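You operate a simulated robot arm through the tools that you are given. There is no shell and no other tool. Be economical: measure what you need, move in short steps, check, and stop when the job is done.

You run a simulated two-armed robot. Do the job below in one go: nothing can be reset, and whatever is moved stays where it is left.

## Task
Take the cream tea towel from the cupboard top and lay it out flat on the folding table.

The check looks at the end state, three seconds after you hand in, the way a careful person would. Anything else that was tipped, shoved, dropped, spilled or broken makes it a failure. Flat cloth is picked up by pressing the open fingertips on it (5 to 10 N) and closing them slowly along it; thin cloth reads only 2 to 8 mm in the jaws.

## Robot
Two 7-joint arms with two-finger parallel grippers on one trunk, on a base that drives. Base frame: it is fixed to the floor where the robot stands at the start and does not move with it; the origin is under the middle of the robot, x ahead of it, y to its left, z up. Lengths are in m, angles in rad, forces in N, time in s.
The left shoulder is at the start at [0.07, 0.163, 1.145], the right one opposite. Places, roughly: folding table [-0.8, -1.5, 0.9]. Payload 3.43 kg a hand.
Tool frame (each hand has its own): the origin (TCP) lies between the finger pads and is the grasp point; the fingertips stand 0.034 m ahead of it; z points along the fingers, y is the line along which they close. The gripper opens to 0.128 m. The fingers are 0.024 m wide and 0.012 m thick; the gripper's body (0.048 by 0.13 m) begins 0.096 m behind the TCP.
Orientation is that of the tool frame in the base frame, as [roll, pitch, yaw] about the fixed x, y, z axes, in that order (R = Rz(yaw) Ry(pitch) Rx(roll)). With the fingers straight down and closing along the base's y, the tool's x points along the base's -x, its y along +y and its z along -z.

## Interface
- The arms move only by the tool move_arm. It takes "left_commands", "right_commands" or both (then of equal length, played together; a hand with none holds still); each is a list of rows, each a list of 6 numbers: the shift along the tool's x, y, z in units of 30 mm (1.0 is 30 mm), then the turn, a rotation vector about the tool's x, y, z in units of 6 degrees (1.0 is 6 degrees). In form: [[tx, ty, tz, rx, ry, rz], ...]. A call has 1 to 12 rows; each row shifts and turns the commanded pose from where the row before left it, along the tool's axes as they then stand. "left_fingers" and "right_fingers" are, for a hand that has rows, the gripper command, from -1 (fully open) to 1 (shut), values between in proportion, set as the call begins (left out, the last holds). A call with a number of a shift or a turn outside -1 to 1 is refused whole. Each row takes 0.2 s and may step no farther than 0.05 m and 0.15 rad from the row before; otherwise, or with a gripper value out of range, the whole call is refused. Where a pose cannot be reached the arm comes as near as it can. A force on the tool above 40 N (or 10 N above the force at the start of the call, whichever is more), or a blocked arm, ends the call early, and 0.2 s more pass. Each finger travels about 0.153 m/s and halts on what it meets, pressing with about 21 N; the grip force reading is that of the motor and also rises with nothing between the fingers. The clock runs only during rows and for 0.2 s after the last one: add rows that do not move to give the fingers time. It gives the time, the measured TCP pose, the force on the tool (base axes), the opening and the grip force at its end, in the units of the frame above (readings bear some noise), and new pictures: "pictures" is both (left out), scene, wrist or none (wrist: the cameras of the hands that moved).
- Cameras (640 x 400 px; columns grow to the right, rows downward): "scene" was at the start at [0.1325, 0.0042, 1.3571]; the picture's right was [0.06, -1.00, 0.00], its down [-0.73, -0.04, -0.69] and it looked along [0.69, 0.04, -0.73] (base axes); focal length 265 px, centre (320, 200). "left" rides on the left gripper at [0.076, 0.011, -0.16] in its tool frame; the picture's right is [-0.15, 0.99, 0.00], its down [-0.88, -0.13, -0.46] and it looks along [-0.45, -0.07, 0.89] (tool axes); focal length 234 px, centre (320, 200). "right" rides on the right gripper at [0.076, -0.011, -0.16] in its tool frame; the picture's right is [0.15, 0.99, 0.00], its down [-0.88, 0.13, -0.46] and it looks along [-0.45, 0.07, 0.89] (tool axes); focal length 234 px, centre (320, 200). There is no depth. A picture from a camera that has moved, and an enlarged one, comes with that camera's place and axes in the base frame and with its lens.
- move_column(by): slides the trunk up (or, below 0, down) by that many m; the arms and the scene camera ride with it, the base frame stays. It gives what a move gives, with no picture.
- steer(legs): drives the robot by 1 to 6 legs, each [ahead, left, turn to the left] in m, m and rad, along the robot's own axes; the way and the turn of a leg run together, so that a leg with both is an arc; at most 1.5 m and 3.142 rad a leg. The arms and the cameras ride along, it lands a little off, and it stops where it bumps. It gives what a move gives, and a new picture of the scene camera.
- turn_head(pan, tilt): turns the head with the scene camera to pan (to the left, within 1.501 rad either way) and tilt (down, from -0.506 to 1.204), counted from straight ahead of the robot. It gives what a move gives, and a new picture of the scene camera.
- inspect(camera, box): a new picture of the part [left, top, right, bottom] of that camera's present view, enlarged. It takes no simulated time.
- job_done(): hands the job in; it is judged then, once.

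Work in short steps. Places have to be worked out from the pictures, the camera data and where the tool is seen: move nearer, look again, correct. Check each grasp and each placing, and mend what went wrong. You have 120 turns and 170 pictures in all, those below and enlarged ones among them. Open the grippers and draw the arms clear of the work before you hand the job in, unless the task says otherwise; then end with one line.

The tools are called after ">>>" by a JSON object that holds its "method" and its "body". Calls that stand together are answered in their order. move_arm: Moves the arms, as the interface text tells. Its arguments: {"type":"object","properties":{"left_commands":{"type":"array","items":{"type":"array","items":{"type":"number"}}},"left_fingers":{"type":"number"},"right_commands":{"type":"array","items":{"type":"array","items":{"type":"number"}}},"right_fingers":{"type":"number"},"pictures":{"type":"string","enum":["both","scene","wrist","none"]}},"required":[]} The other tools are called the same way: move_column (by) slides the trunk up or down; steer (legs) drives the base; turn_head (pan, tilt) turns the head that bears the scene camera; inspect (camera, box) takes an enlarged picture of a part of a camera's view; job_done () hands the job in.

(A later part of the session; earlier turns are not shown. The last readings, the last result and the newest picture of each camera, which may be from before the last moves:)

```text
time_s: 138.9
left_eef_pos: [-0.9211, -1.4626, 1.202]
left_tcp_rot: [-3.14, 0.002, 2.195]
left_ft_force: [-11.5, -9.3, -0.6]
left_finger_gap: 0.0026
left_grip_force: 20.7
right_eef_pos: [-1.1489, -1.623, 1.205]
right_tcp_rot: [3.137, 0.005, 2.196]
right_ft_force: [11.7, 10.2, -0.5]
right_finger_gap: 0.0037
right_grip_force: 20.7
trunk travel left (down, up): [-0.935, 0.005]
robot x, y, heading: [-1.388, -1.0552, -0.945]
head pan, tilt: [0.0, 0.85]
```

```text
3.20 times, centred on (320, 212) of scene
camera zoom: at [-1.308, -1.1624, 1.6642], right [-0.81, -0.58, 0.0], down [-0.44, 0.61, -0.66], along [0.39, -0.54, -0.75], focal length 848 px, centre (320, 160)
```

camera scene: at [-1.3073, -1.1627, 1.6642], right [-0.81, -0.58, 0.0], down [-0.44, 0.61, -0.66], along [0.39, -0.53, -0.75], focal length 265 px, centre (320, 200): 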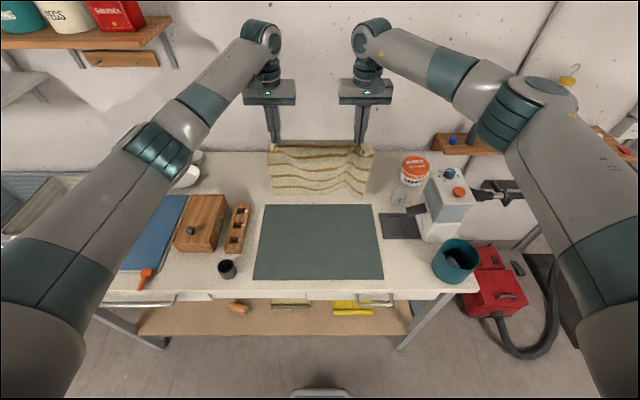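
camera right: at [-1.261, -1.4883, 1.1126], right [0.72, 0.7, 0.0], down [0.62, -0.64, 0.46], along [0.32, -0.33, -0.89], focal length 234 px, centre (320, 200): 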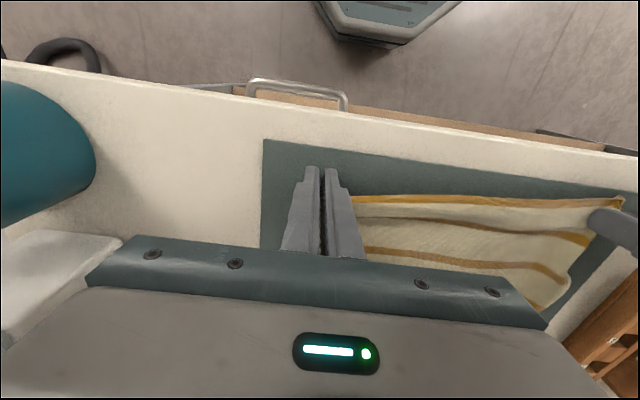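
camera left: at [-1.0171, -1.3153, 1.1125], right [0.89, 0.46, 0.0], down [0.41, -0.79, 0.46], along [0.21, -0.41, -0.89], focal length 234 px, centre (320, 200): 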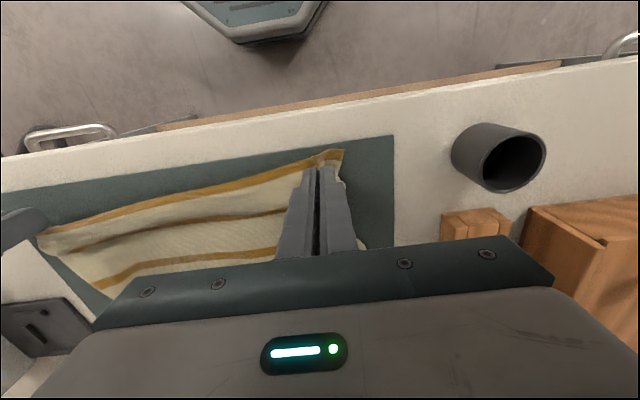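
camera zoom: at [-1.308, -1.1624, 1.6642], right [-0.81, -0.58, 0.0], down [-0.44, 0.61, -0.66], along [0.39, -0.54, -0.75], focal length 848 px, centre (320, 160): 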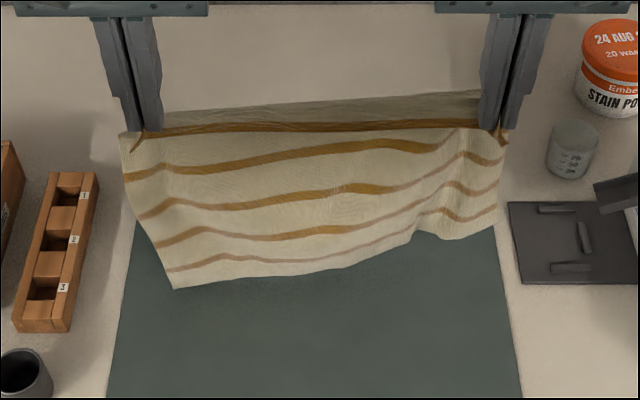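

Square, full width, only small corner flaps. I'll ease the tension, move forward to 0.74 m and settle.

>>> {"method": "move_arm", "body": {"left_commands": [[-0.3, -0.06, -0.4, 0, 0, 0], [-0.6, 0, -0.4, 0, 0, 0], [-0.67, 0, 0, 0, 0, 0], [-0.67, 0, 0, 0, 0, 0], [-0.67, 0, 0, 0, 0, 0], [-0.67, 0, 0, 0, 0, 0], [-0.6, 0, 0, 0, 0, 0], [-0.4, 0, 0, 0, 0, 0], [0, 0, 0, 0, 0, 0], [0, 0, 0, 0, 0, 0], [0, 0, 0, 0, 0, 0], [0, 0, 0, 0, 0, 0]], "right_commands": [[-0.3, 0.06, -0.4, 0, 0, 0], [-0.6, 0, -0.4, 0, 0, 0], [-0.67, 0, 0, 0, 0, 0], [-0.67, 0, 0, 0, 0, 0], [-0.67, 0, 0, 0, 0, 0], [-0.67, 0, 0, 0, 0, 0], [-0.6, 0, 0, 0, 0, 0], [-0.4, 0, 0, 0, 0, 0], [0, 0, 0, 0, 0, 0], [0, 0, 0, 0, 0, 0], [0, 0, 0, 0, 0, 0], [0, 0, 0, 0, 0, 0]], "pictures": "none"}}

>>> {"method": "inspect", "body": {"camera": "scene", "box": [220, 120, 420, 245]}}

```text
time_s: 141.5
left_eef_pos: [-0.8398, -1.5736, 1.2276]
left_tcp_rot: [3.141, 0.0, 2.195]
left_ft_force: [-13.6, -10.4, 0.3]
left_finger_gap: 0.0027
left_grip_force: 21.1
right_eef_pos: [-1.0694, -1.7367, 1.2291]
right_tcp_rot: [3.141, 0.004, 2.196]
right_ft_force: [12.7, 11.6, -0.8]
right_finger_gap: 0.0044
right_grip_force: 20.7
trunk travel left (down, up): [-0.935, 0.005]
robot x, y, heading: [-1.3858, -1.0572, -0.947]
head pan, tilt: [0.0, 0.85]
```

```text
3.20 times, centred on (320, 182) of scene
camera zoom: at [-1.3078, -1.1624, 1.6642], right [-0.81, -0.58, 0.0], down [-0.44, 0.61, -0.66], along [0.39, -0.54, -0.75], focal length 848 px, centre (320, 256)
```

zoom: 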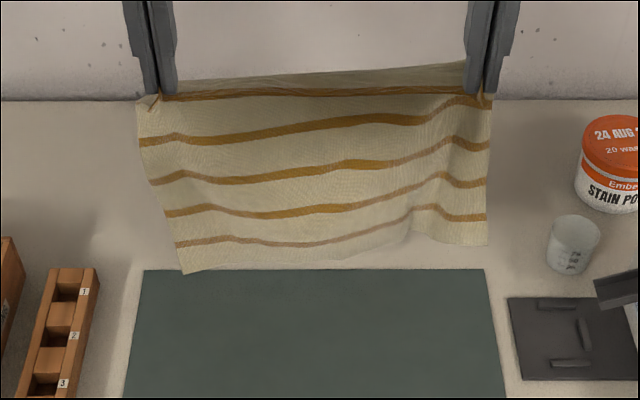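

The right bottom hangs about 1.5 cm higher, so I lower the right a little more at touchdown, ease tension, and lay along the same arc.

>>> {"method": "move_arm", "body": {"left_commands": [[0.1, -0.05, 0.6, 0, 0, 0], [0.1, -0.04, 0.6, 0, 0, 0], [0.56, 0, 0.23, 0, 0, 0], [0.56, 0, 0.23, 0, 0, 0], [0.56, 0, 0.23, 0, 0, 0], [0.65, 0, 0.375, 0, 0, 0], [0.65, 0, 0.375, 0, 0, 0], [0.65, 0, 0.375, 0, 0, 0], [0.65, 0, 0.375, 0, 0, 0], [0.523, 0, 0.567, 0, 0, 0], [0.523, 0, 0.567, 0, 0, 0], [0.523, 0, 0.567, 0, 0, 0]], "right_commands": [[0.1, 0.05, 0.85, 0, 0, 0], [0.1, 0.04, 0.85, 0, 0, 0], [0.54, 0, 0.23, 0, 0, 0], [0.54, 0, 0.23, 0, 0, 0], [0.54, 0, 0.23, 0, 0, 0], [0.63, 0, 0.375, 0, 0, 0], [0.63, 0, 0.375, 0, 0, 0], [0.63, 0, 0.375, 0, 0, 0], [0.63, 0, 0.375, 0, 0, 0], [0.5, 0, 0.567, 0, 0, 0], [0.5, 0, 0.567, 0, 0, 0], [0.5, 0, 0.567, 0, 0, 0]], "pictures": "none"}}

>>> {"method": "move_arm", "body": {"left_commands": [[0.3, 0, 0.5, 0, 0, 0], [0.3, 0, 0.5, 0, 0, 0], [0.3, 0, 0.5, 0, 0, 0], [0.3, 0, 0.5, 0, 0, 0], [0.15, 0, 0.5, 0, 0, 0], [0.15, 0, 0.5, 0, 0, 0], [0.15, 0, 0.45, 0, 0, 0], [0.15, 0, 0.35, 0, 0, 0], [0.15, 0, 0.2, 0, 0, 0], [0, 0, 0, 0, 0, 0]], "right_commands": [[0.27, 0, 0.5, 0, 0, 0], [0.27, 0, 0.5, 0, 0, 0], [0.27, 0, 0.5, 0, 0, 0], [0.27, 0, 0.5, 0, 0, 0], [0.15, 0, 0.45, 0, 0, 0], [0.15, 0, 0.4, 0, 0, 0], [0.15, 0, 0.3, 0, 0, 0], [0.15, 0, 0.25, 0, 0, 0], [0.15, 0, 0.1, 0, 0, 0], [0, 0, 0, 0, 0, 0]], "pictures": "none"}}

>>> {"method": "inspect", "body": {"camera": "scene", "box": [200, 160, 440, 310]}}

```text
time_s: 144.1
left_eef_pos: [-0.951, -1.4267, 1.0737]
left_tcp_rot: [-3.14, 0.001, 2.195]
left_ft_force: [-7.9, -6.9, 0.6]
left_finger_gap: 0.0028
left_grip_force: 21.2
right_eef_pos: [-1.1699, -1.5924, 1.0618]
right_tcp_rot: [3.139, 0.006, 2.194]
right_ft_force: [8.1, 7.1, 0.0]
right_finger_gap: 0.0034
right_grip_force: 20.5
trunk travel left (down, up): [-0.935, 0.005]
robot x, y, heading: [-1.3851, -1.0574, -0.941]
head pan, tilt: [0.0, 0.85]
```

```text
time_s: 146.3
left_eef_pos: [-0.9841, -1.3823, 0.9532]
left_tcp_rot: [-3.142, -0.001, 2.194]
left_ft_force: [-7.4, -5.1, -1.4]
left_finger_gap: 0.0025
left_grip_force: 20.6
right_eef_pos: [-1.2002, -1.5488, 0.9544]
right_tcp_rot: [3.139, 0.006, 2.194]
right_ft_force: [6.4, 4.5, -0.2]
right_finger_gap: 0.0034
right_grip_force: 21.1
trunk travel left (down, up): [-0.935, 0.005]
robot x, y, heading: [-1.3883, -1.0597, -0.945]
head pan, tilt: [0.0, 0.85]
```

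```text
2.67 times, centred on (320, 235) of scene
camera zoom: at [-1.3079, -1.1624, 1.6642], right [-0.81, -0.58, 0.0], down [-0.44, 0.61, -0.66], along [0.39, -0.54, -0.75], focal length 706 px, centre (320, 107)
```

zoom: 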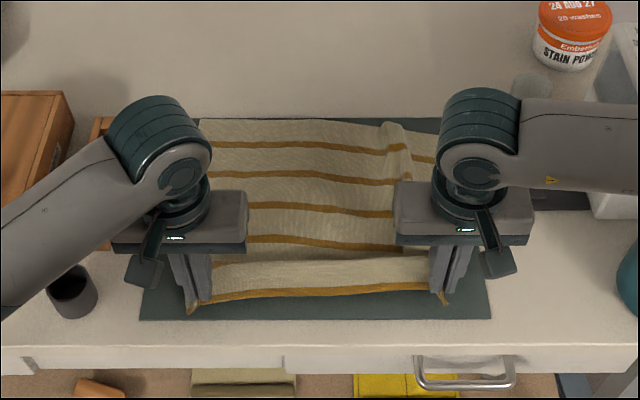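

Sagging slack remains behind the front edge. I'll lower while drawing back about 17 mm, with slight outward spread.

>>> {"method": "move_arm", "body": {"left_commands": [[0.2, 0.05, 0.15, 0, 0, 0], [0.2, 0.05, 0.15, 0, 0, 0], [0.17, 0, 0.08, 0, 0, 0], [0, 0, 0, 0, 0, 0]], "right_commands": [[0.2, -0.05, 0.15, 0, 0, 0], [0.2, -0.05, 0.15, 0, 0, 0], [0.2, 0, 0.08, 0, 0, 0], [0, 0, 0, 0, 0, 0]], "pictures": "none"}}

>>> {"method": "inspect", "body": {"camera": "scene", "box": [200, 160, 440, 310]}}

```text
time_s: 147.3
left_eef_pos: [-0.9914, -1.3657, 0.9421]
left_tcp_rot: [3.142, -0.001, 2.197]
left_ft_force: [-12.2, -10.9, 0.1]
left_finger_gap: 0.003
left_grip_force: 21.5
right_eef_pos: [-1.2134, -1.5359, 0.9441]
right_tcp_rot: [3.14, 0.005, 2.195]
right_ft_force: [13.2, 10.1, 0.1]
right_finger_gap: 0.0038
right_grip_force: 20.5
trunk travel left (down, up): [-0.935, 0.005]
robot x, y, heading: [-1.3815, -1.0581, -0.944]
head pan, tilt: [0.0, 0.85]
```

```text
2.67 times, centred on (320, 235) of scene
camera zoom: at [-1.3079, -1.1625, 1.6642], right [-0.81, -0.58, 0.0], down [-0.44, 0.61, -0.66], along [0.39, -0.54, -0.75], focal length 706 px, centre (320, 107)
```

zoom: 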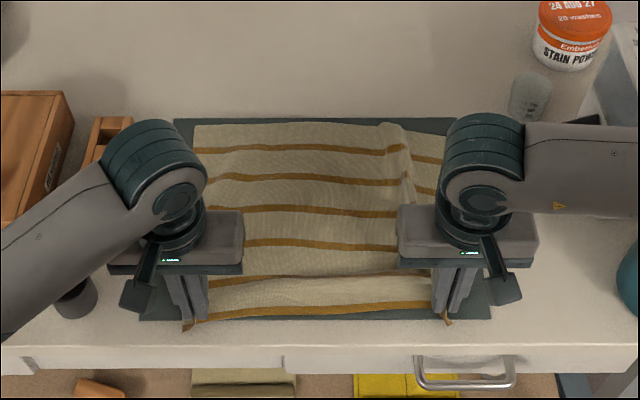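

Ready to release: lower the last few mm, ease tension, open slightly without pressing, lift straight up.

>>> {"method": "move_arm", "body": {"left_commands": [[0.1, -0.05, 0.06, 0, 0, 0], [0, 0, 0.03, 0, 0, 0], [0, 0, 0, 0, 0, 0]], "right_commands": [[0.1, 0.05, 0.08, 0, 0, 0], [0, 0, 0.05, 0, 0, 0], [0, 0, 0, 0, 0, 0]], "pictures": "none"}}

>>> {"method": "move_arm", "body": {"left_commands": [[0, 0, 0, 0, 0, 0], [0, 0, 0, 0, 0, 0], [0, 0, -0.3, 0, 0, 0], [0, 0, -1, 0, 0, 0], [0, 0.3, -1, 0, 0, 0], [0, 0.6, -1, 0, 0, 0], [0, 0.8, -1, 0, 0, 0], [0, 0.8, -0.5, 0, 0, 0], [0, 0.8, 0, 0, 0, 0]], "right_commands": [[0, 0, 0, 0, 0, 0], [0, 0, 0, 0, 0, 0], [0, 0, -0.3, 0, 0, 0], [0, 0, -1, 0, 0, 0], [0, -0.3, -1, 0, 0, 0], [0, -0.6, -1, 0, 0, 0], [0, -0.8, -1, 0, 0, 0], [0, -0.8, -0.5, 0, 0, 0], [0, -0.8, 0, 0, 0, 0]], "left_fingers": 0.72, "right_fingers": 0.72, "pictures": "none"}}

>>> {"method": "inspect", "body": {"camera": "scene", "box": [240, 190, 400, 290]}}

```text
time_s: 148.1
left_eef_pos: [-0.9934, -1.3636, 0.9393]
left_tcp_rot: [3.141, 0.001, 2.194]
left_ft_force: [-10.2, -9.0, 2.1]
left_finger_gap: 0.0028
left_grip_force: 21.1
right_eef_pos: [-1.2149, -1.5331, 0.9412]
right_tcp_rot: [3.139, 0.004, 2.194]
right_ft_force: [10.7, 8.8, -0.2]
right_finger_gap: 0.0036
right_grip_force: 21.3
trunk travel left (down, up): [-0.935, 0.005]
robot x, y, heading: [-1.3884, -1.0554, -0.943]
head pan, tilt: [0.0, 0.85]
```

```text
time_s: 150.1
left_eef_pos: [-0.913, -1.3055, 1.0836]
left_tcp_rot: [-3.14, -0.001, 2.197]
left_ft_force: [0.4, 0.2, -1.3]
left_finger_gap: 0.0178
left_grip_force: 0.1
right_eef_pos: [-1.2942, -1.5903, 1.0847]
right_tcp_rot: [3.14, 0.005, 2.195]
right_ft_force: [0.5, -0.4, -0.2]
right_finger_gap: 0.0178
right_grip_force: 0.1
trunk travel left (down, up): [-0.935, 0.005]
robot x, y, heading: [-1.3903, -1.0573, -0.944]
head pan, tilt: [0.0, 0.85]
```

```text
4.00 times, centred on (320, 240) of scene
camera zoom: at [-1.3085, -1.1612, 1.6643], right [-0.81, -0.58, 0.0], down [-0.44, 0.61, -0.66], along [0.39, -0.54, -0.75], focal length 1060 px, centre (320, 40)
```

zoom: 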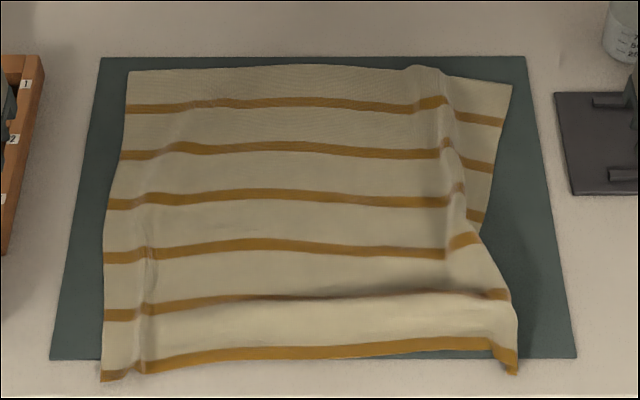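

All four corners are out. What remains is a ridge along the right third, so I'll press closed fingertips on the strip outside it (about x 0.69, y -0.142) and drag outward. Moving there first.

>>> {"method": "move_arm", "body": {"right_commands": [[-0.84, 0.384, 0, 0, 0, 0], [-0.84, 0.384, 0, 0, 0, 0], [-0.84, 0.384, 0, 0, 0, 0], [-0.84, 0.384, 0, 0, 0, 0], [-0.84, 0.384, 0, 0, 0, 0], [-0.84, 0.384, 0, 0, 0, 0], [-0.84, 0.384, 0, 0, 0, 0], [-0.84, 0.384, 0, 0, 0, 0], [0, 0, 1, 0, 0, 0], [0, 0, 1, 0, 0, 0], [0, 0, 1, 0, 0, 0], [0, 0, 0.9, 0, 0, 0]], "right_fingers": 1.0, "pictures": "none"}}

>>> {"method": "inspect", "body": {"camera": "right", "box": [160, 60, 480, 260]}}

```text
time_s: 152.7
left_eef_pos: [-0.9124, -1.3065, 1.0844]
left_tcp_rot: [-3.141, 0.0, 2.195]
left_ft_force: [-0.7, 0.2, -0.1]
left_finger_gap: 0.0181
left_grip_force: 0.1
right_eef_pos: [-1.1007, -1.7019, 0.9695]
right_tcp_rot: [3.139, 0.005, 2.195]
right_ft_force: [-0.6, -0.4, 0.0]
right_finger_gap: 0.0
right_grip_force: 21.2
trunk travel left (down, up): [-0.935, 0.005]
robot x, y, heading: [-1.385, -1.0568, -0.949]
head pan, tilt: [0.0, 0.85]
```

```text
2.00 times, centred on (320, 160) of right
camera zoom: at [-1.1557, -1.6452, 1.127], right [0.72, 0.7, 0.0], down [0.62, -0.64, 0.46], along [0.32, -0.33, -0.89], focal length 468 px, centre (320, 280)
```

zoom: 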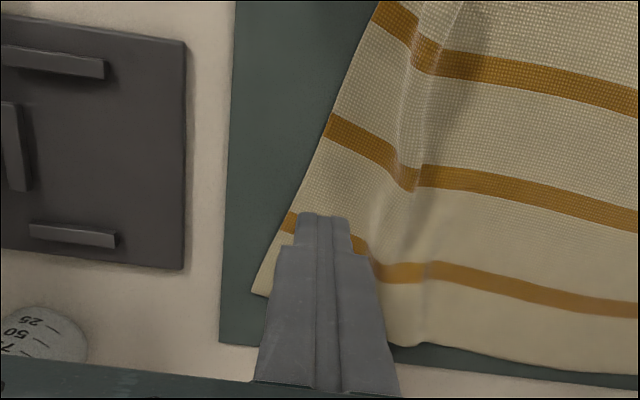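

The fingertips are over the strip, just outside the ridge. I'll shift 15 mm toward the middle, lower and press.

>>> {"method": "move_arm", "body": {"right_commands": [[0.5, 0.05, 0.3, 0, 0, 0], [0, 0, 0.4, 0, 0, 0], [0, 0, 0.2, 0, 0, 0], [0, 0, 0.1, 0, 0, 0], [0, 0, 0.04, 0, 0, 0], [0, 0, 0, 0, 0, 0]], "pictures": "none"}}

```text
time_s: 154.1
left_eef_pos: [-0.9124, -1.3069, 1.085]
left_tcp_rot: [3.14, 0.0, 2.196]
left_ft_force: [0.5, 0.6, -0.2]
left_finger_gap: 0.018
left_grip_force: 0.0
right_eef_pos: [-1.1094, -1.6892, 0.9382]
right_tcp_rot: [3.14, 0.006, 2.194]
right_ft_force: [0.7, -3.3, 7.2]
right_finger_gap: 0.0001
right_grip_force: 20.9
trunk travel left (down, up): [-0.935, 0.005]
robot x, y, heading: [-1.3864, -1.0574, -0.944]
head pan, tilt: [0.0, 0.85]
```

Pressing at 7 N: dragging outward 27 mm, then lifting to look.

>>> {"method": "move_arm", "body": {"right_commands": [[0, -0.2, 0, 0, 0, 0], [0, -0.2, 0, 0, 0, 0], [0, -0.25, 0, 0, 0, 0], [0, -0.25, 0, 0, 0, 0], [0, 0, 0, 0, 0, 0], [0, 0, -0.5, 0, 0, 0], [0, 0, -1, 0, 0, 0], [0, -0.3, -1, 0, 0, 0]], "pictures": "none"}}

>>> {"method": "inspect", "body": {"camera": "right", "box": [160, 0, 560, 250]}}

```text
time_s: 155.9
left_eef_pos: [-0.9131, -1.3071, 1.0843]
left_tcp_rot: [-3.141, 0.0, 2.196]
left_ft_force: [-0.3, 0.6, -0.1]
left_finger_gap: 0.018
left_grip_force: 0.0
right_eef_pos: [-1.1391, -1.7086, 1.0129]
right_tcp_rot: [3.141, 0.005, 2.193]
right_ft_force: [-0.2, 0.2, 0.2]
right_finger_gap: 0.0
right_grip_force: 20.9
trunk travel left (down, up): [-0.935, 0.005]
robot x, y, heading: [-1.3846, -1.0551, -0.947]
head pan, tilt: [0.0, 0.85]
```

```text
1.60 times, centred on (360, 125) of right
camera zoom: at [-1.1931, -1.6525, 1.171], right [0.72, 0.7, 0.0], down [0.62, -0.64, 0.46], along [0.32, -0.33, -0.89], focal length 375 px, centre (256, 320)
```

zoom: 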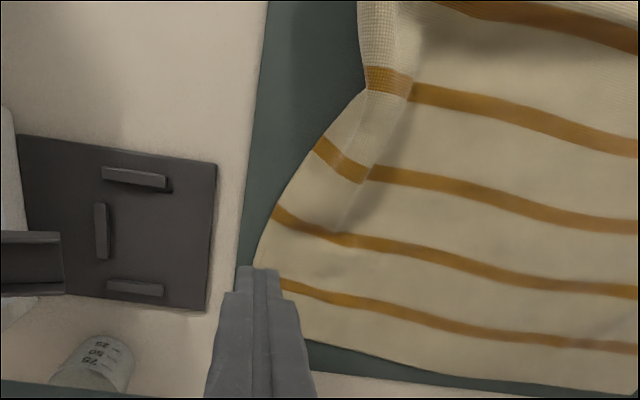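

The back half is smooth now. Next I press the strip near the middle fold (about x 0.60, y -0.142) and drag outward too.

>>> {"method": "move_arm", "body": {"right_commands": [[0.78, 0.457, 0, 0, 0, 0], [0.78, 0.457, 0, 0, 0, 0], [0.78, 0.457, 0, 0, 0, 0], [0, 0, 1, 0, 0, 0], [0, 0, 0.9, 0, 0, 0], [0, 0, 0.4, 0, 0, 0], [0, 0, 0.13, 0, 0, 0], [0, 0, 0.05, 0, 0, 0], [0, -0.25, 0, 0, 0, 0], [0, -0.25, 0, 0, 0, 0], [0, -0.3, 0, 0, 0, 0], [0, -0.3, 0, 0, 0, 0]], "pictures": "none"}}

>>> {"method": "move_arm", "body": {"right_commands": [[0, 0, -0.5, 0, 0, 0], [0, 0, -1, 0, 0, 0], [0, -0.5, -1, 0, 0, 0], [0, -1, -1, 0, 0, 0]], "pictures": "none"}}

>>> {"method": "inspect", "body": {"camera": "scene", "box": [240, 190, 400, 290]}}

```text
time_s: 158.5
left_eef_pos: [-0.9126, -1.3054, 1.0829]
left_tcp_rot: [-3.139, 0.002, 2.197]
left_ft_force: [0.1, 0.3, -0.1]
left_finger_gap: 0.0178
left_grip_force: 0.0
right_eef_pos: [-1.1731, -1.6466, 0.9384]
right_tcp_rot: [-3.139, 0.007, 2.196]
right_ft_force: [4.6, 2.5, 8.8]
right_finger_gap: 0.0
right_grip_force: 20.6
trunk travel left (down, up): [-0.935, 0.005]
robot x, y, heading: [-1.387, -1.0585, -0.948]
head pan, tilt: [0.0, 0.85]
```

```text
time_s: 159.5
left_eef_pos: [-0.9152, -1.3071, 1.0846]
left_tcp_rot: [3.141, 0.002, 2.196]
left_ft_force: [0.6, 0.7, -0.6]
left_finger_gap: 0.018
left_grip_force: 0.0
right_eef_pos: [-1.2133, -1.674, 1.0441]
right_tcp_rot: [3.141, 0.006, 2.194]
right_ft_force: [0.4, -1.0, -0.6]
right_finger_gap: 0.0
right_grip_force: 20.5
trunk travel left (down, up): [-0.935, 0.005]
robot x, y, heading: [-1.387, -1.057, -0.946]
head pan, tilt: [0.0, 0.85]
```

```text
4.00 times, centred on (320, 240) of scene
camera zoom: at [-1.3105, -1.1628, 1.6643], right [-0.81, -0.58, 0.0], down [-0.44, 0.61, -0.66], along [0.39, -0.54, -0.75], focal length 1060 px, centre (320, 40)
```

zoom: 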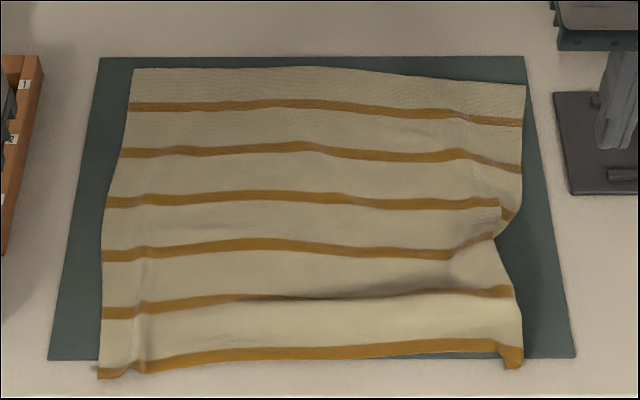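

Very close. Zooming on the remaining tuck at the right-middle and the front-right corner.

>>> {"method": "inspect", "body": {"camera": "scene", "box": [330, 236, 394, 286]}}

```text
8.00 times, centred on (362, 261) of scene
camera zoom: at [-1.3105, -1.1628, 1.6643], right [-0.81, -0.58, 0.0], down [-0.44, 0.61, -0.66], along [0.39, -0.54, -0.75], focal length 2119 px, centre (-16, -288)
```

zoom: 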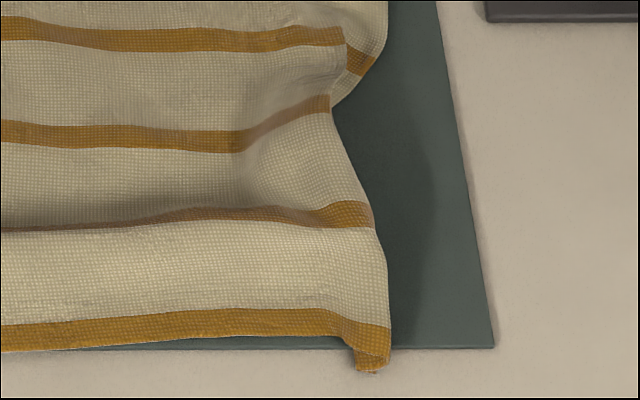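

A tuck of about 1 cm remains at the right-middle. I'll press on the flattened strip just behind it and drag outward and toward me to pull it out.

>>> {"method": "move_arm", "body": {"right_commands": [[0, 0.78, 0, 0, 0, 0], [0, 0.78, 0, 0, 0, 0], [0, 0.74, 0, 0, 0, 0], [0, 0, 1, 0, 0, 0], [0, 0, 1, 0, 0, 0], [0, 0, 1, 0, 0, 0], [0, 0, 0.38, 0, 0, 0], [0, 0, 0.12, 0, 0, 0], [0, 0, 0.05, 0, 0, 0], [0.25, -0.25, 0, 0, 0, 0], [0.3, -0.3, 0, 0, 0, 0], [0.3, -0.3, 0, 0, 0, 0]], "pictures": "none"}}

>>> {"method": "move_arm", "body": {"right_commands": [[0, 0, -0.5, 0, 0, 0], [0, 0, -1, 0, 0, 0], [0, -0.5, -1, 0, 0, 0], [0, -1, -1, 0, 0, 0]], "pictures": "none"}}

>>> {"method": "inspect", "body": {"camera": "scene", "box": [310, 190, 406, 290]}}

```text
time_s: 162.1
left_eef_pos: [-0.9136, -1.3062, 1.0844]
left_tcp_rot: [-3.141, 0.0, 2.196]
left_ft_force: [0.8, 0.3, 1.0]
left_finger_gap: 0.018
left_grip_force: 0.1
right_eef_pos: [-1.1888, -1.6275, 0.9364]
right_tcp_rot: [-3.142, 0.004, 2.193]
right_ft_force: [3.8, -0.2, 15.9]
right_finger_gap: 0.0
right_grip_force: 21.5
trunk travel left (down, up): [-0.935, 0.005]
robot x, y, heading: [-1.3834, -1.0558, -0.947]
head pan, tilt: [0.0, 0.85]
```

```text
time_s: 163.1
left_eef_pos: [-0.9154, -1.3066, 1.0851]
left_tcp_rot: [3.14, 0.001, 2.196]
left_ft_force: [-0.3, 0.1, -0.6]
left_finger_gap: 0.018
left_grip_force: 0.0
right_eef_pos: [-1.2272, -1.6549, 1.0408]
right_tcp_rot: [3.14, 0.005, 2.196]
right_ft_force: [-0.2, 0.1, 0.6]
right_finger_gap: 0.0002
right_grip_force: 21.3
trunk travel left (down, up): [-0.935, 0.005]
robot x, y, heading: [-1.3819, -1.0586, -0.949]
head pan, tilt: [0.0, 0.85]
```

```text
4.00 times, centred on (358, 240) of scene
camera zoom: at [-1.3104, -1.1627, 1.6643], right [-0.81, -0.58, 0.0], down [-0.44, 0.61, -0.66], along [0.39, -0.54, -0.75], focal length 1060 px, centre (168, 40)
```

zoom: 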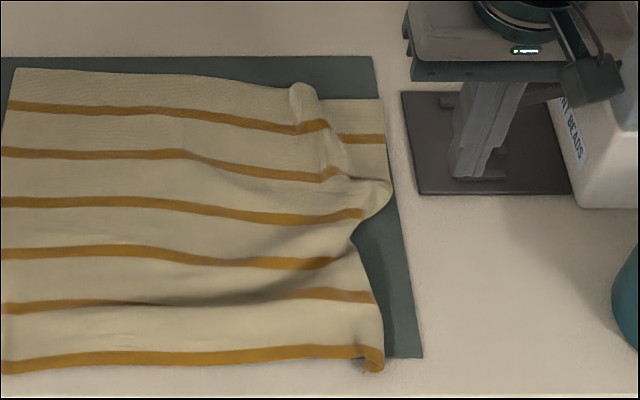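

That pulled the back-right corner forward, which isn't what I wanted. I'll reverse it by pressing at the displaced strip and dragging back toward the wall.

>>> {"method": "move_arm", "body": {"right_commands": [[-0.72, 0.458, 0, 0, 0, 0], [-0.72, 0.458, 0, 0, 0, 0], [-0.72, 0.458, 0, 0, 0, 0], [-0.72, 0.458, 0, 0, 0, 0], [0, 0, 1, 0, 0, 0], [0, 0, 1, 0, 0, 0], [0, 0, 1, 0, 0, 0], [0, 0, 0.3, 0, 0, 0], [0, 0, 0.13, 0, 0, 0], [-0.33, -0.1, 0, 0, 0, 0], [-0.33, -0.1, 0, 0, 0, 0], [-0.33, -0.1, 0, 0, 0, 0]], "pictures": "none"}}

>>> {"method": "move_arm", "body": {"right_commands": [[0, 0, -0.5, 0, 0, 0], [0, 0, -1, 0, 0, 0], [0, -0.5, -1, 0, 0, 0], [0, -1, -1, 0, 0, 0]], "pictures": "none"}}

>>> {"method": "inspect", "body": {"camera": "scene", "box": [310, 190, 406, 290]}}

```text
time_s: 165.7
left_eef_pos: [-0.9124, -1.3066, 1.0843]
left_tcp_rot: [-3.142, 0.0, 2.195]
left_ft_force: [0.0, -0.3, -0.4]
left_finger_gap: 0.0178
left_grip_force: 0.0
right_eef_pos: [-1.1204, -1.721, 0.9376]
right_tcp_rot: [-3.142, 0.005, 2.196]
right_ft_force: [-0.3, 0.5, 2.0]
right_finger_gap: 0.0
right_grip_force: 21.2
trunk travel left (down, up): [-0.935, 0.005]
robot x, y, heading: [-1.3839, -1.0588, -0.946]
head pan, tilt: [0.0, 0.85]
```

```text
time_s: 166.7
left_eef_pos: [-0.9139, -1.3077, 1.0848]
left_tcp_rot: [3.141, 0.002, 2.196]
left_ft_force: [-0.3, 0.2, -0.3]
left_finger_gap: 0.018
left_grip_force: 0.0
right_eef_pos: [-1.1601, -1.7483, 1.0455]
right_tcp_rot: [3.141, 0.006, 2.195]
right_ft_force: [0.0, 0.0, 0.0]
right_finger_gap: 0.0
right_grip_force: 21.5
trunk travel left (down, up): [-0.935, 0.005]
robot x, y, heading: [-1.3855, -1.0564, -0.95]
head pan, tilt: [0.0, 0.85]
```

```text
4.00 times, centred on (358, 240) of scene
camera zoom: at [-1.3104, -1.1628, 1.6643], right [-0.81, -0.58, 0.0], down [-0.44, 0.61, -0.66], along [0.39, -0.54, -0.75], focal length 1060 px, centre (168, 40)
```

zoom: 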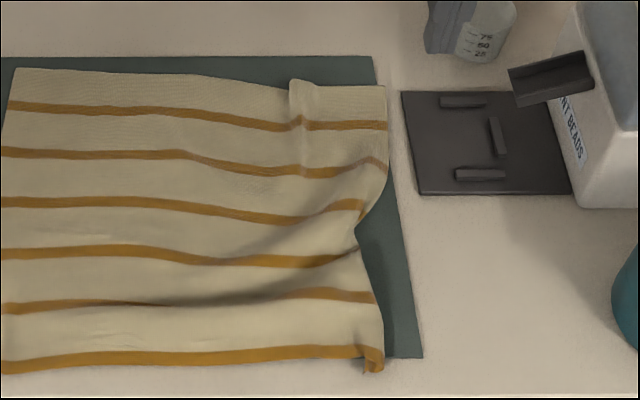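

Corner is restored. Now I'll pin the front-left area with the left fingertips and, with the right, press near the front-right edge and pull it outward. Positioning both above.

>>> {"method": "move_arm", "body": {"left_commands": [[-0.095, -0.48, 0, 0, 0, 0], [-0.095, -0.48, 0, 0, 0, 0], [-0.095, -0.48, 0, 0, 0, 0], [-0.095, -0.48, 0, 0, 0, 0], [-0.095, -0.48, 0, 0, 0, 0], [-0.095, -0.48, 0, 0, 0, 0], [-0.095, -0.48, 0, 0, 0, 0], [0, 0, 0.9, 0, 0, 0], [0, 0, 0.9, 0, 0, 0], [0, 0, 0.9, 0, 0, 0], [0, 0, 0.9, 0, 0, 0], [0, 0, 0.9, 0, 0, 0]], "right_commands": [[0.824, 0.367, 0, 0, 0, 0], [0.824, 0.367, 0, 0, 0, 0], [0.824, 0.367, 0, 0, 0, 0], [0.824, 0.367, 0, 0, 0, 0], [0.824, 0.367, 0, 0, 0, 0], [0.824, 0.367, 0, 0, 0, 0], [0.824, 0.367, 0, 0, 0, 0], [0, 0, 0.62, 0, 0, 0], [0, 0, 0.62, 0, 0, 0], [0, 0, 0.62, 0, 0, 0], [0, 0, 0.62, 0, 0, 0], [0, 0, 0.6, 0, 0, 0]], "left_fingers": 1.0, "right_fingers": 1.0, "pictures": "none"}}

>>> {"method": "inspect", "body": {"camera": "right", "box": [160, 60, 480, 260]}}

```text
time_s: 169.3
left_eef_pos: [-0.9834, -1.3819, 0.9496]
left_tcp_rot: [-3.141, 0.001, 2.195]
left_ft_force: [0.3, 0.1, -0.3]
left_finger_gap: 0.0002
left_grip_force: 20.4
right_eef_pos: [-1.196, -1.5606, 0.9489]
right_tcp_rot: [-3.141, 0.004, 2.193]
right_ft_force: [0.0, 0.1, 0.3]
right_finger_gap: 0.0002
right_grip_force: 21.2
trunk travel left (down, up): [-0.935, 0.005]
robot x, y, heading: [-1.3845, -1.0598, -0.94]
head pan, tilt: [0.0, 0.85]
```

```text
2.00 times, centred on (320, 160) of right
camera zoom: at [-1.2499, -1.5051, 1.1079], right [0.72, 0.7, 0.0], down [0.62, -0.64, 0.46], along [0.32, -0.33, -0.89], focal length 468 px, centre (320, 280)
```

zoom: 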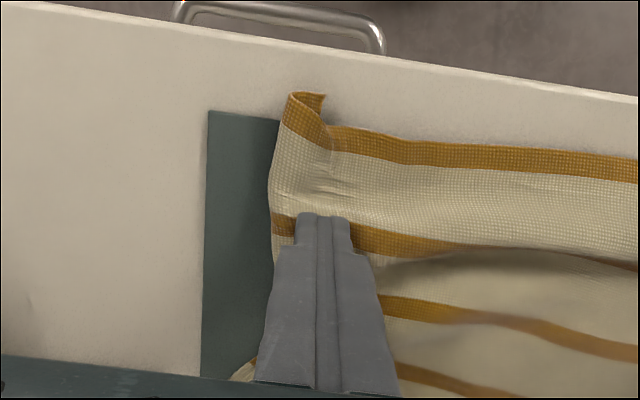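

Both are in place. I press both, then drag the right outward 25 mm while the left pins.

>>> {"method": "move_arm", "body": {"left_commands": [[0, 0, 0.2, 0, 0, 0], [0, 0, 0.15, 0, 0, 0], [0, 0, 0.06, 0, 0, 0], [0, 0, 0, 0, 0, 0], [0, 0, 0, 0, 0, 0], [0, 0, 0, 0, 0, 0], [0, 0, 0, 0, 0, 0], [0, 0, 0, 0, 0, 0]], "right_commands": [[0, 0, 0.2, 0, 0, 0], [0, 0, 0.12, 0, 0, 0], [0, 0, 0.05, 0, 0, 0], [0, -0.2, 0, 0, 0, 0], [0, -0.2, 0, 0, 0, 0], [0, -0.2, 0, 0, 0, 0], [0, -0.2, 0, 0, 0, 0], [0, 0, 0, 0, 0, 0]], "pictures": "none"}}

>>> {"method": "inspect", "body": {"camera": "right", "box": [160, 60, 480, 260]}}

```text
time_s: 171.2
left_eef_pos: [-0.9837, -1.3802, 0.9389]
left_tcp_rot: [-3.141, 0.007, 2.198]
left_ft_force: [-2.7, 8.5, 18.2]
left_finger_gap: 0.0
left_grip_force: 21.1
right_eef_pos: [-1.2149, -1.5741, 0.9394]
right_tcp_rot: [3.141, 0.007, 2.195]
right_ft_force: [-0.5, -0.8, 0.4]
right_finger_gap: 0.0
right_grip_force: 20.6
trunk travel left (down, up): [-0.935, 0.005]
robot x, y, heading: [-1.3837, -1.0567, -0.947]
head pan, tilt: [0.0, 0.85]
stopped in row 8 (left hand): the force on the tool passed its limit (the readings are from after the stop); the commanded pose is now the measured one
```

```text
2.00 times, centred on (320, 160) of right
camera zoom: at [-1.2698, -1.5179, 1.0983], right [0.72, 0.7, 0.0], down [0.62, -0.64, 0.46], along [0.32, -0.33, -0.89], focal length 468 px, centre (320, 280)
```

zoom: 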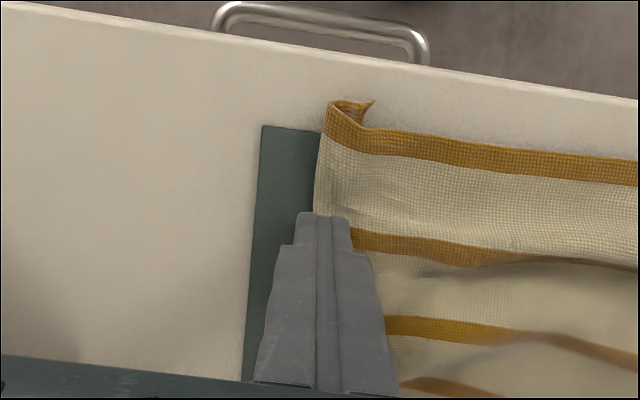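

The fingers mostly slid over; the corner's tip still curls inward at the hem. Pinching that tip worked before, so with the left still pinning I'll lift slightly, move to the tip and open.

>>> {"method": "move_arm", "body": {"right_commands": [[0, 0, -0.6, 0, 0, 0], [0.61, 0.13, 0, 0, 0, 0], [0.61, 0.13, 0, 0, 0, 0], [0.61, 0.14, 0, 0, 0, 0], [0, 0, 0.3, 0, 0, 0], [0, 0, 0, 0, 0, 0]], "right_fingers": 0.5, "pictures": "none"}}

>>> {"method": "inspect", "body": {"camera": "right", "box": [220, 90, 420, 215]}}

```text
time_s: 172.6
left_eef_pos: [-0.983, -1.3821, 0.9378]
left_tcp_rot: [-3.141, 0.007, 2.197]
left_ft_force: [-0.7, 8.8, 21.8]
left_finger_gap: 0.0
left_grip_force: 20.9
right_eef_pos: [-1.2384, -1.5211, 0.9503]
right_tcp_rot: [-3.141, 0.006, 2.196]
right_ft_force: [-0.1, 0.8, 0.9]
right_finger_gap: 0.0321
right_grip_force: 0.2
trunk travel left (down, up): [-0.935, 0.005]
robot x, y, heading: [-1.3875, -1.0593, -0.947]
head pan, tilt: [0.0, 0.85]
```

```text
3.20 times, centred on (320, 152) of right
camera zoom: at [-1.2923, -1.466, 1.1081], right [0.72, 0.7, 0.0], down [0.62, -0.64, 0.46], along [0.32, -0.33, -0.89], focal length 749 px, centre (320, 352)
```

zoom: 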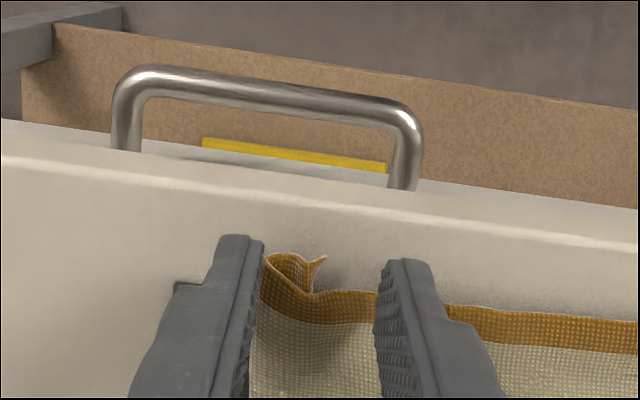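

The curled tip is between the fingers. I'll shift 6 mm outward, narrow the gap, lower and close on it.

>>> {"method": "move_arm", "body": {"right_commands": [[0, -0.2, 0, 0, 0, 0], [0, 0, 0.25, 0, 0, 0], [0, 0, 0.15, 0, 0, 0], [0, 0, 0.05, 0, 0, 0], [0, 0, 0, 0, 0, 0]], "right_fingers": 0.58, "pictures": "none"}}

>>> {"method": "move_arm", "body": {"right_commands": [[0, 0, 0, 0, 0, 0], [0, 0, 0, 0, 0, 0]], "right_fingers": 0.8, "pictures": "none"}}

>>> {"method": "move_arm", "body": {"right_commands": [[0, 0, 0, 0, 0, 0], [0, 0, 0, 0, 0, 0], [0, 0, 0, 0, 0, 0]], "right_fingers": 1.0, "pictures": "none"}}

>>> {"method": "inspect", "body": {"camera": "right", "box": [220, 90, 420, 215]}}

```text
time_s: 173.8
left_eef_pos: [-0.9835, -1.3809, 0.9386]
left_tcp_rot: [3.14, 0.007, 2.197]
left_ft_force: [3.1, 3.4, 14.4]
left_finger_gap: 0.0
left_grip_force: 20.5
right_eef_pos: [-1.2421, -1.5263, 0.9371]
right_tcp_rot: [3.14, 0.01, 2.195]
right_ft_force: [-3.8, 0.6, 20.0]
right_finger_gap: 0.0258
right_grip_force: 0.0
trunk travel left (down, up): [-0.935, 0.005]
robot x, y, heading: [-1.384, -1.0559, -0.947]
head pan, tilt: [0.0, 0.85]
```

```text
time_s: 174.4
left_eef_pos: [-0.9836, -1.3817, 0.9375]
left_tcp_rot: [-3.141, 0.008, 2.197]
left_ft_force: [1.4, -1.9, 11.6]
left_finger_gap: 0.0
left_grip_force: 21.4
right_eef_pos: [-1.2426, -1.5255, 0.9376]
right_tcp_rot: [3.141, 0.008, 2.193]
right_ft_force: [-3.4, 3.8, 23.8]
right_finger_gap: 0.0124
right_grip_force: 0.1
trunk travel left (down, up): [-0.935, 0.005]
robot x, y, heading: [-1.3827, -1.0566, -0.948]
head pan, tilt: [0.0, 0.85]
```

```text
time_s: 175.2
left_eef_pos: [-0.985, -1.3809, 0.9385]
left_tcp_rot: [-3.138, 0.007, 2.196]
left_ft_force: [-1.0, -6.3, 13.4]
left_finger_gap: 0.0
left_grip_force: 20.9
right_eef_pos: [-1.2414, -1.5243, 0.9375]
right_tcp_rot: [3.14, 0.009, 2.196]
right_ft_force: [6.5, 13.1, 21.6]
right_finger_gap: 0.0037
right_grip_force: 21.0
trunk travel left (down, up): [-0.935, 0.005]
robot x, y, heading: [-1.3852, -1.058, -0.946]
head pan, tilt: [0.0, 0.85]
```

```text
3.20 times, centred on (320, 152) of right
camera zoom: at [-1.2958, -1.4681, 1.0951], right [0.72, 0.7, 0.0], down [0.62, -0.64, 0.46], along [0.32, -0.33, -0.89], focal length 749 px, centre (320, 352)
```

zoom: 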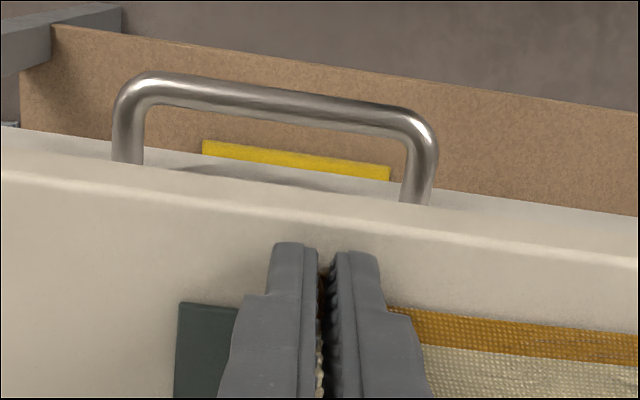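

Gripped (3.7 mm). I'll lift 9 mm, pull outward about 22 mm, and look.

>>> {"method": "move_arm", "body": {"right_commands": [[0, -0.1, -0.3, 0, 0, 0], [0, -0.2, 0, 0, 0, 0], [0, -0.2, 0, 0, 0, 0], [-0.1, -0.2, 0, 0, 0, 0], [0, 0, 0, 0, 0, 0]], "pictures": "none"}}

>>> {"method": "inspect", "body": {"camera": "scene", "box": [240, 190, 400, 290]}}

```text
time_s: 176.4
left_eef_pos: [-0.9838, -1.3814, 0.9394]
left_tcp_rot: [-3.14, 0.005, 2.197]
left_ft_force: [-5.1, 0.8, 26.6]
left_finger_gap: 0.0001
left_grip_force: 20.9
right_eef_pos: [-1.2569, -1.5398, 0.9459]
right_tcp_rot: [3.14, 0.006, 2.197]
right_ft_force: [11.2, 7.6, -1.1]
right_finger_gap: 0.0039
right_grip_force: 21.2
trunk travel left (down, up): [-0.935, 0.005]
robot x, y, heading: [-1.3898, -1.057, -0.945]
head pan, tilt: [0.0, 0.85]
```

```text
4.00 times, centred on (320, 240) of scene
camera zoom: at [-1.309, -1.1589, 1.6646], right [-0.81, -0.58, 0.0], down [-0.44, 0.61, -0.66], along [0.39, -0.54, -0.75], focal length 1060 px, centre (320, 40)
```

zoom: 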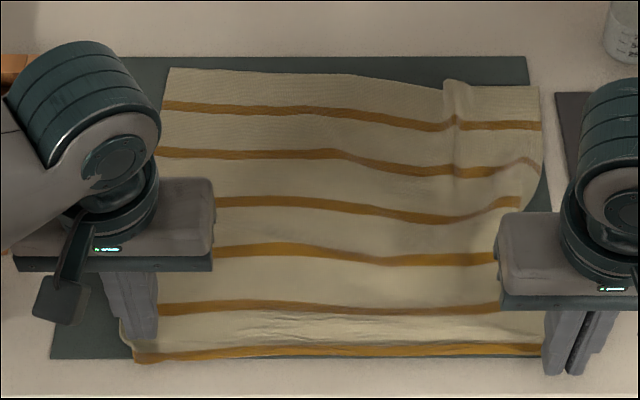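

The front edge is now straight with the corner pulled out. I lower the right 8 mm, release gently, and lift both hands straight up and clear.

>>> {"method": "move_arm", "body": {"right_commands": [[0, 0, 0.2, 0, 0, 0], [0, 0.03, 0.06, 0, 0, 0], [0, 0, 0, 0, 0, 0]], "pictures": "none"}}

>>> {"method": "move_arm", "body": {"right_commands": [[0, 0, 0, 0, 0, 0], [0, 0, 0, 0, 0, 0], [0, 0, -0.3, 0, 0, 0], [0, 0, -0.8, 0, 0, 0], [0, -0.2, -1, 0, 0, 0], [0, -0.5, -1, 0, 0, 0], [0, -0.5, -1, 0, 0, 0]], "left_commands": [[0, 0, 0, 0, 0, 0], [0, 0, 0, 0, 0, 0], [0, 0, -0.3, 0, 0, 0], [0, 0, -0.8, 0, 0, 0], [0, 0.5, -1, 0, 0, 0], [0, 1, -1, 0, 0, 0], [0, 1, -1, 0, 0, 0]], "right_fingers": 0.72, "pictures": "none"}}

>>> {"method": "inspect", "body": {"camera": "scene", "box": [240, 190, 400, 290]}}

```text
time_s: 177.2
left_eef_pos: [-0.9836, -1.3812, 0.9384]
left_tcp_rot: [-3.139, 0.007, 2.195]
left_ft_force: [-3.2, 0.1, 24.7]
left_finger_gap: 0.0
left_grip_force: 21.0
right_eef_pos: [-1.2571, -1.5398, 0.9388]
right_tcp_rot: [-3.141, 0.009, 2.194]
right_ft_force: [8.5, 6.0, 7.1]
right_finger_gap: 0.0041
right_grip_force: 20.8
trunk travel left (down, up): [-0.935, 0.005]
robot x, y, heading: [-1.384, -1.0583, -0.946]
head pan, tilt: [0.0, 0.85]
```

```text
time_s: 178.8
left_eef_pos: [-0.9218, -1.3361, 1.0606]
left_tcp_rot: [-3.139, 0.004, 2.196]
left_ft_force: [0.4, 0.1, -0.8]
left_finger_gap: 0.0
left_grip_force: 21.2
right_eef_pos: [-1.2872, -1.5593, 1.0601]
right_tcp_rot: [3.141, 0.007, 2.195]
right_ft_force: [0.0, 0.5, -0.1]
right_finger_gap: 0.0179
right_grip_force: 0.0
trunk travel left (down, up): [-0.935, 0.005]
robot x, y, heading: [-1.383, -1.057, -0.948]
head pan, tilt: [0.0, 0.85]
```

```text
4.00 times, centred on (320, 240) of scene
camera zoom: at [-1.3083, -1.1603, 1.6643], right [-0.81, -0.58, 0.0], down [-0.44, 0.61, -0.66], along [0.39, -0.54, -0.75], focal length 1060 px, centre (320, 40)
```

zoom: 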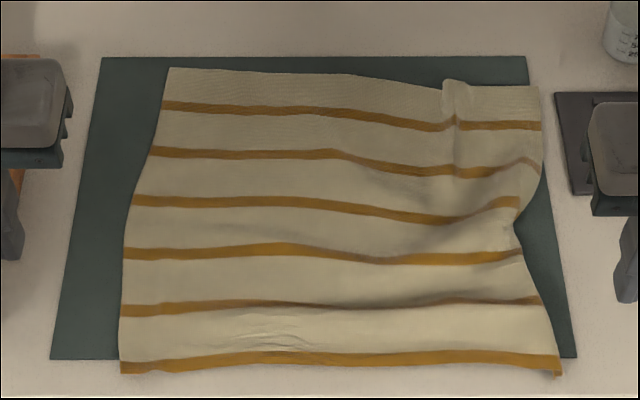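

Much better; a small ridge at the back-right and a tiny tuck remain. I'll pin the right strip with the right fingertips and draw the left strip outward with the left to take out the slack. Positioning both.

>>> {"method": "move_arm", "body": {"left_commands": [[-0.77, -0.414, 0, 0, 0, 0], [-0.77, -0.414, 0, 0, 0, 0], [-0.77, -0.414, 0, 0, 0, 0], [-0.77, -0.414, 0, 0, 0, 0], [-0.77, -0.414, 0, 0, 0, 0], [-0.77, -0.414, 0, 0, 0, 0], [-0.77, -0.414, 0, 0, 0, 0], [0, 0, 0.75, 0, 0, 0], [0, 0, 0.75, 0, 0, 0], [0, 0, 0.75, 0, 0, 0], [0, 0, 0.75, 0, 0, 0], [0, 0, 0.7, 0, 0, 0]], "right_commands": [[-0.976, 0.239, 0, 0, 0, 0], [-0.976, 0.239, 0, 0, 0, 0], [-0.976, 0.239, 0, 0, 0, 0], [-0.976, 0.239, 0, 0, 0, 0], [-0.976, 0.239, 0, 0, 0, 0], [-0.976, 0.239, 0, 0, 0, 0], [-0.976, 0.239, 0, 0, 0, 0], [0, 0, 0.75, 0, 0, 0], [0, 0, 0.75, 0, 0, 0], [0, 0, 0.75, 0, 0, 0], [0, 0, 0.75, 0, 0, 0], [0, 0, 0.7, 0, 0, 0]], "left_fingers": 1.0, "right_fingers": 1.0, "pictures": "wrist"}}

```text
time_s: 181.4
left_eef_pos: [-0.8978, -1.5201, 0.9489]
left_tcp_rot: [-3.141, 0.003, 2.198]
left_ft_force: [0.7, 0.4, -0.1]
left_finger_gap: 0.0
left_grip_force: 21.1
right_eef_pos: [-1.1245, -1.7005, 0.9483]
right_tcp_rot: [-3.141, 0.005, 2.194]
right_ft_force: [-0.6, 0.7, 0.2]
right_finger_gap: 0.0002
right_grip_force: 21.3
trunk travel left (down, up): [-0.935, 0.005]
robot x, y, heading: [-1.3828, -1.0552, -0.944]
head pan, tilt: [0.0, 0.85]
camera right: at [-1.1786, -1.6443, 1.1066], right [0.72, 0.7, 0.0], down [0.62, -0.64, 0.46], along [0.32, -0.33, -0.89], focal length 234 px, centre (320, 200)
camera left: at [-0.9322, -1.4536, 1.1095], right [0.89, 0.46, 0.0], down [0.41, -0.79, 0.46], along [0.21, -0.41, -0.89], focal length 234 px, centre (320, 200)
```

right: 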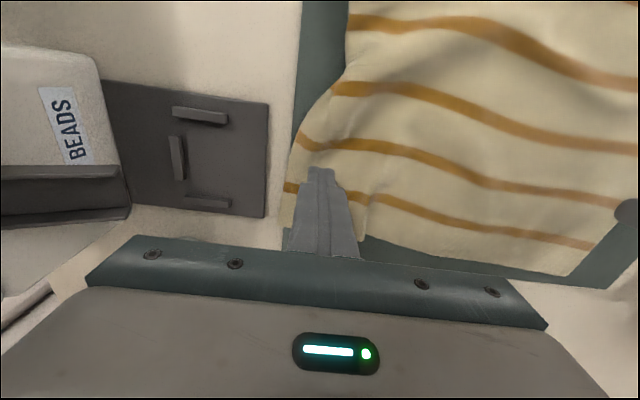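
left: 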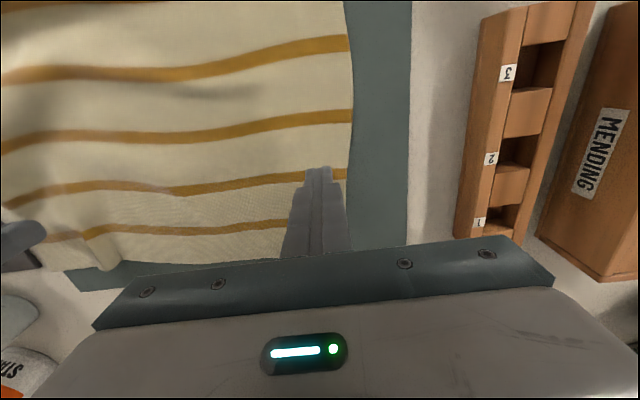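

Both fingertips sit on the edge strips. I press both, draw the left outward 18 mm, then lift both.

>>> {"method": "move_arm", "body": {"left_commands": [[0, 0, 0.2, 0, 0, 0], [0, 0, 0.12, 0, 0, 0], [0, 0, 0.05, 0, 0, 0], [0, 0.15, 0, 0, 0, 0], [0, 0.15, 0, 0, 0, 0], [0, 0.15, 0, 0, 0, 0], [0, 0.15, 0, 0, 0, 0], [0, 0, 0, 0, 0, 0]], "right_commands": [[0, 0, 0.2, 0, 0, 0], [0, 0, 0.12, 0, 0, 0], [0, 0, 0.05, 0, 0, 0], [0, 0, 0, 0, 0, 0], [0, 0, 0, 0, 0, 0], [0, 0, 0, 0, 0, 0], [0, 0, 0, 0, 0, 0], [0, 0, 0, 0, 0, 0]], "pictures": "none"}}

>>> {"method": "move_arm", "body": {"left_commands": [[0, 0, -0.4, 0, 0, 0], [0, 0, -1, 0, 0, 0], [0, 0, -1, 0, 0, 0], [0.4, 0.8, -1, 0, 0, 0], [0.8, 0.5, -1, 0, 0, 0]], "right_commands": [[0, 0, -0.4, 0, 0, 0], [0, 0, -1, 0, 0, 0], [0, 0, -1, 0, 0, 0], [0.4, -0.8, -1, 0, 0, 0], [0.8, -0.5, -1, 0, 0, 0]], "pictures": "none"}}

>>> {"method": "inspect", "body": {"camera": "scene", "box": [240, 190, 400, 290]}}

```text
time_s: 183.2
left_eef_pos: [-0.8828, -1.5117, 0.9388]
left_tcp_rot: [-3.14, 0.005, 2.198]
left_ft_force: [0.7, -0.4, -0.9]
left_finger_gap: 0.0
left_grip_force: 21.3
right_eef_pos: [-1.1253, -1.7001, 0.9386]
right_tcp_rot: [3.141, 0.007, 2.194]
right_ft_force: [-1.4, -2.7, 9.0]
right_finger_gap: 0.0
right_grip_force: 21.3
trunk travel left (down, up): [-0.935, 0.005]
robot x, y, heading: [-1.3877, -1.055, -0.945]
head pan, tilt: [0.0, 0.85]
```

```text
time_s: 184.4
left_eef_pos: [-0.8732, -1.4543, 1.0714]
left_tcp_rot: [3.141, 0.006, 2.198]
left_ft_force: [0.7, 0.2, 0.4]
left_finger_gap: 0.0002
left_grip_force: 21.0
right_eef_pos: [-1.1784, -1.689, 1.0723]
right_tcp_rot: [-3.142, 0.008, 2.196]
right_ft_force: [0.8, -0.7, -0.1]
right_finger_gap: 0.0001
right_grip_force: 20.9
trunk travel left (down, up): [-0.935, 0.005]
robot x, y, heading: [-1.3828, -1.0578, -0.947]
head pan, tilt: [0.0, 0.85]
```

```text
4.00 times, centred on (320, 240) of scene
camera zoom: at [-1.309, -1.1584, 1.6645], right [-0.81, -0.58, 0.0], down [-0.44, 0.61, -0.66], along [0.39, -0.54, -0.75], focal length 1060 px, centre (320, 40)
```

zoom: 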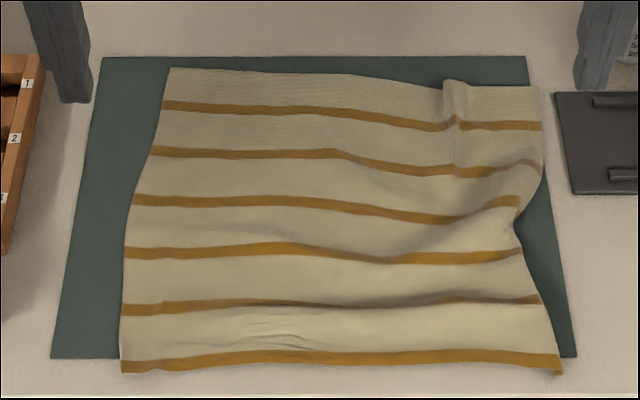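

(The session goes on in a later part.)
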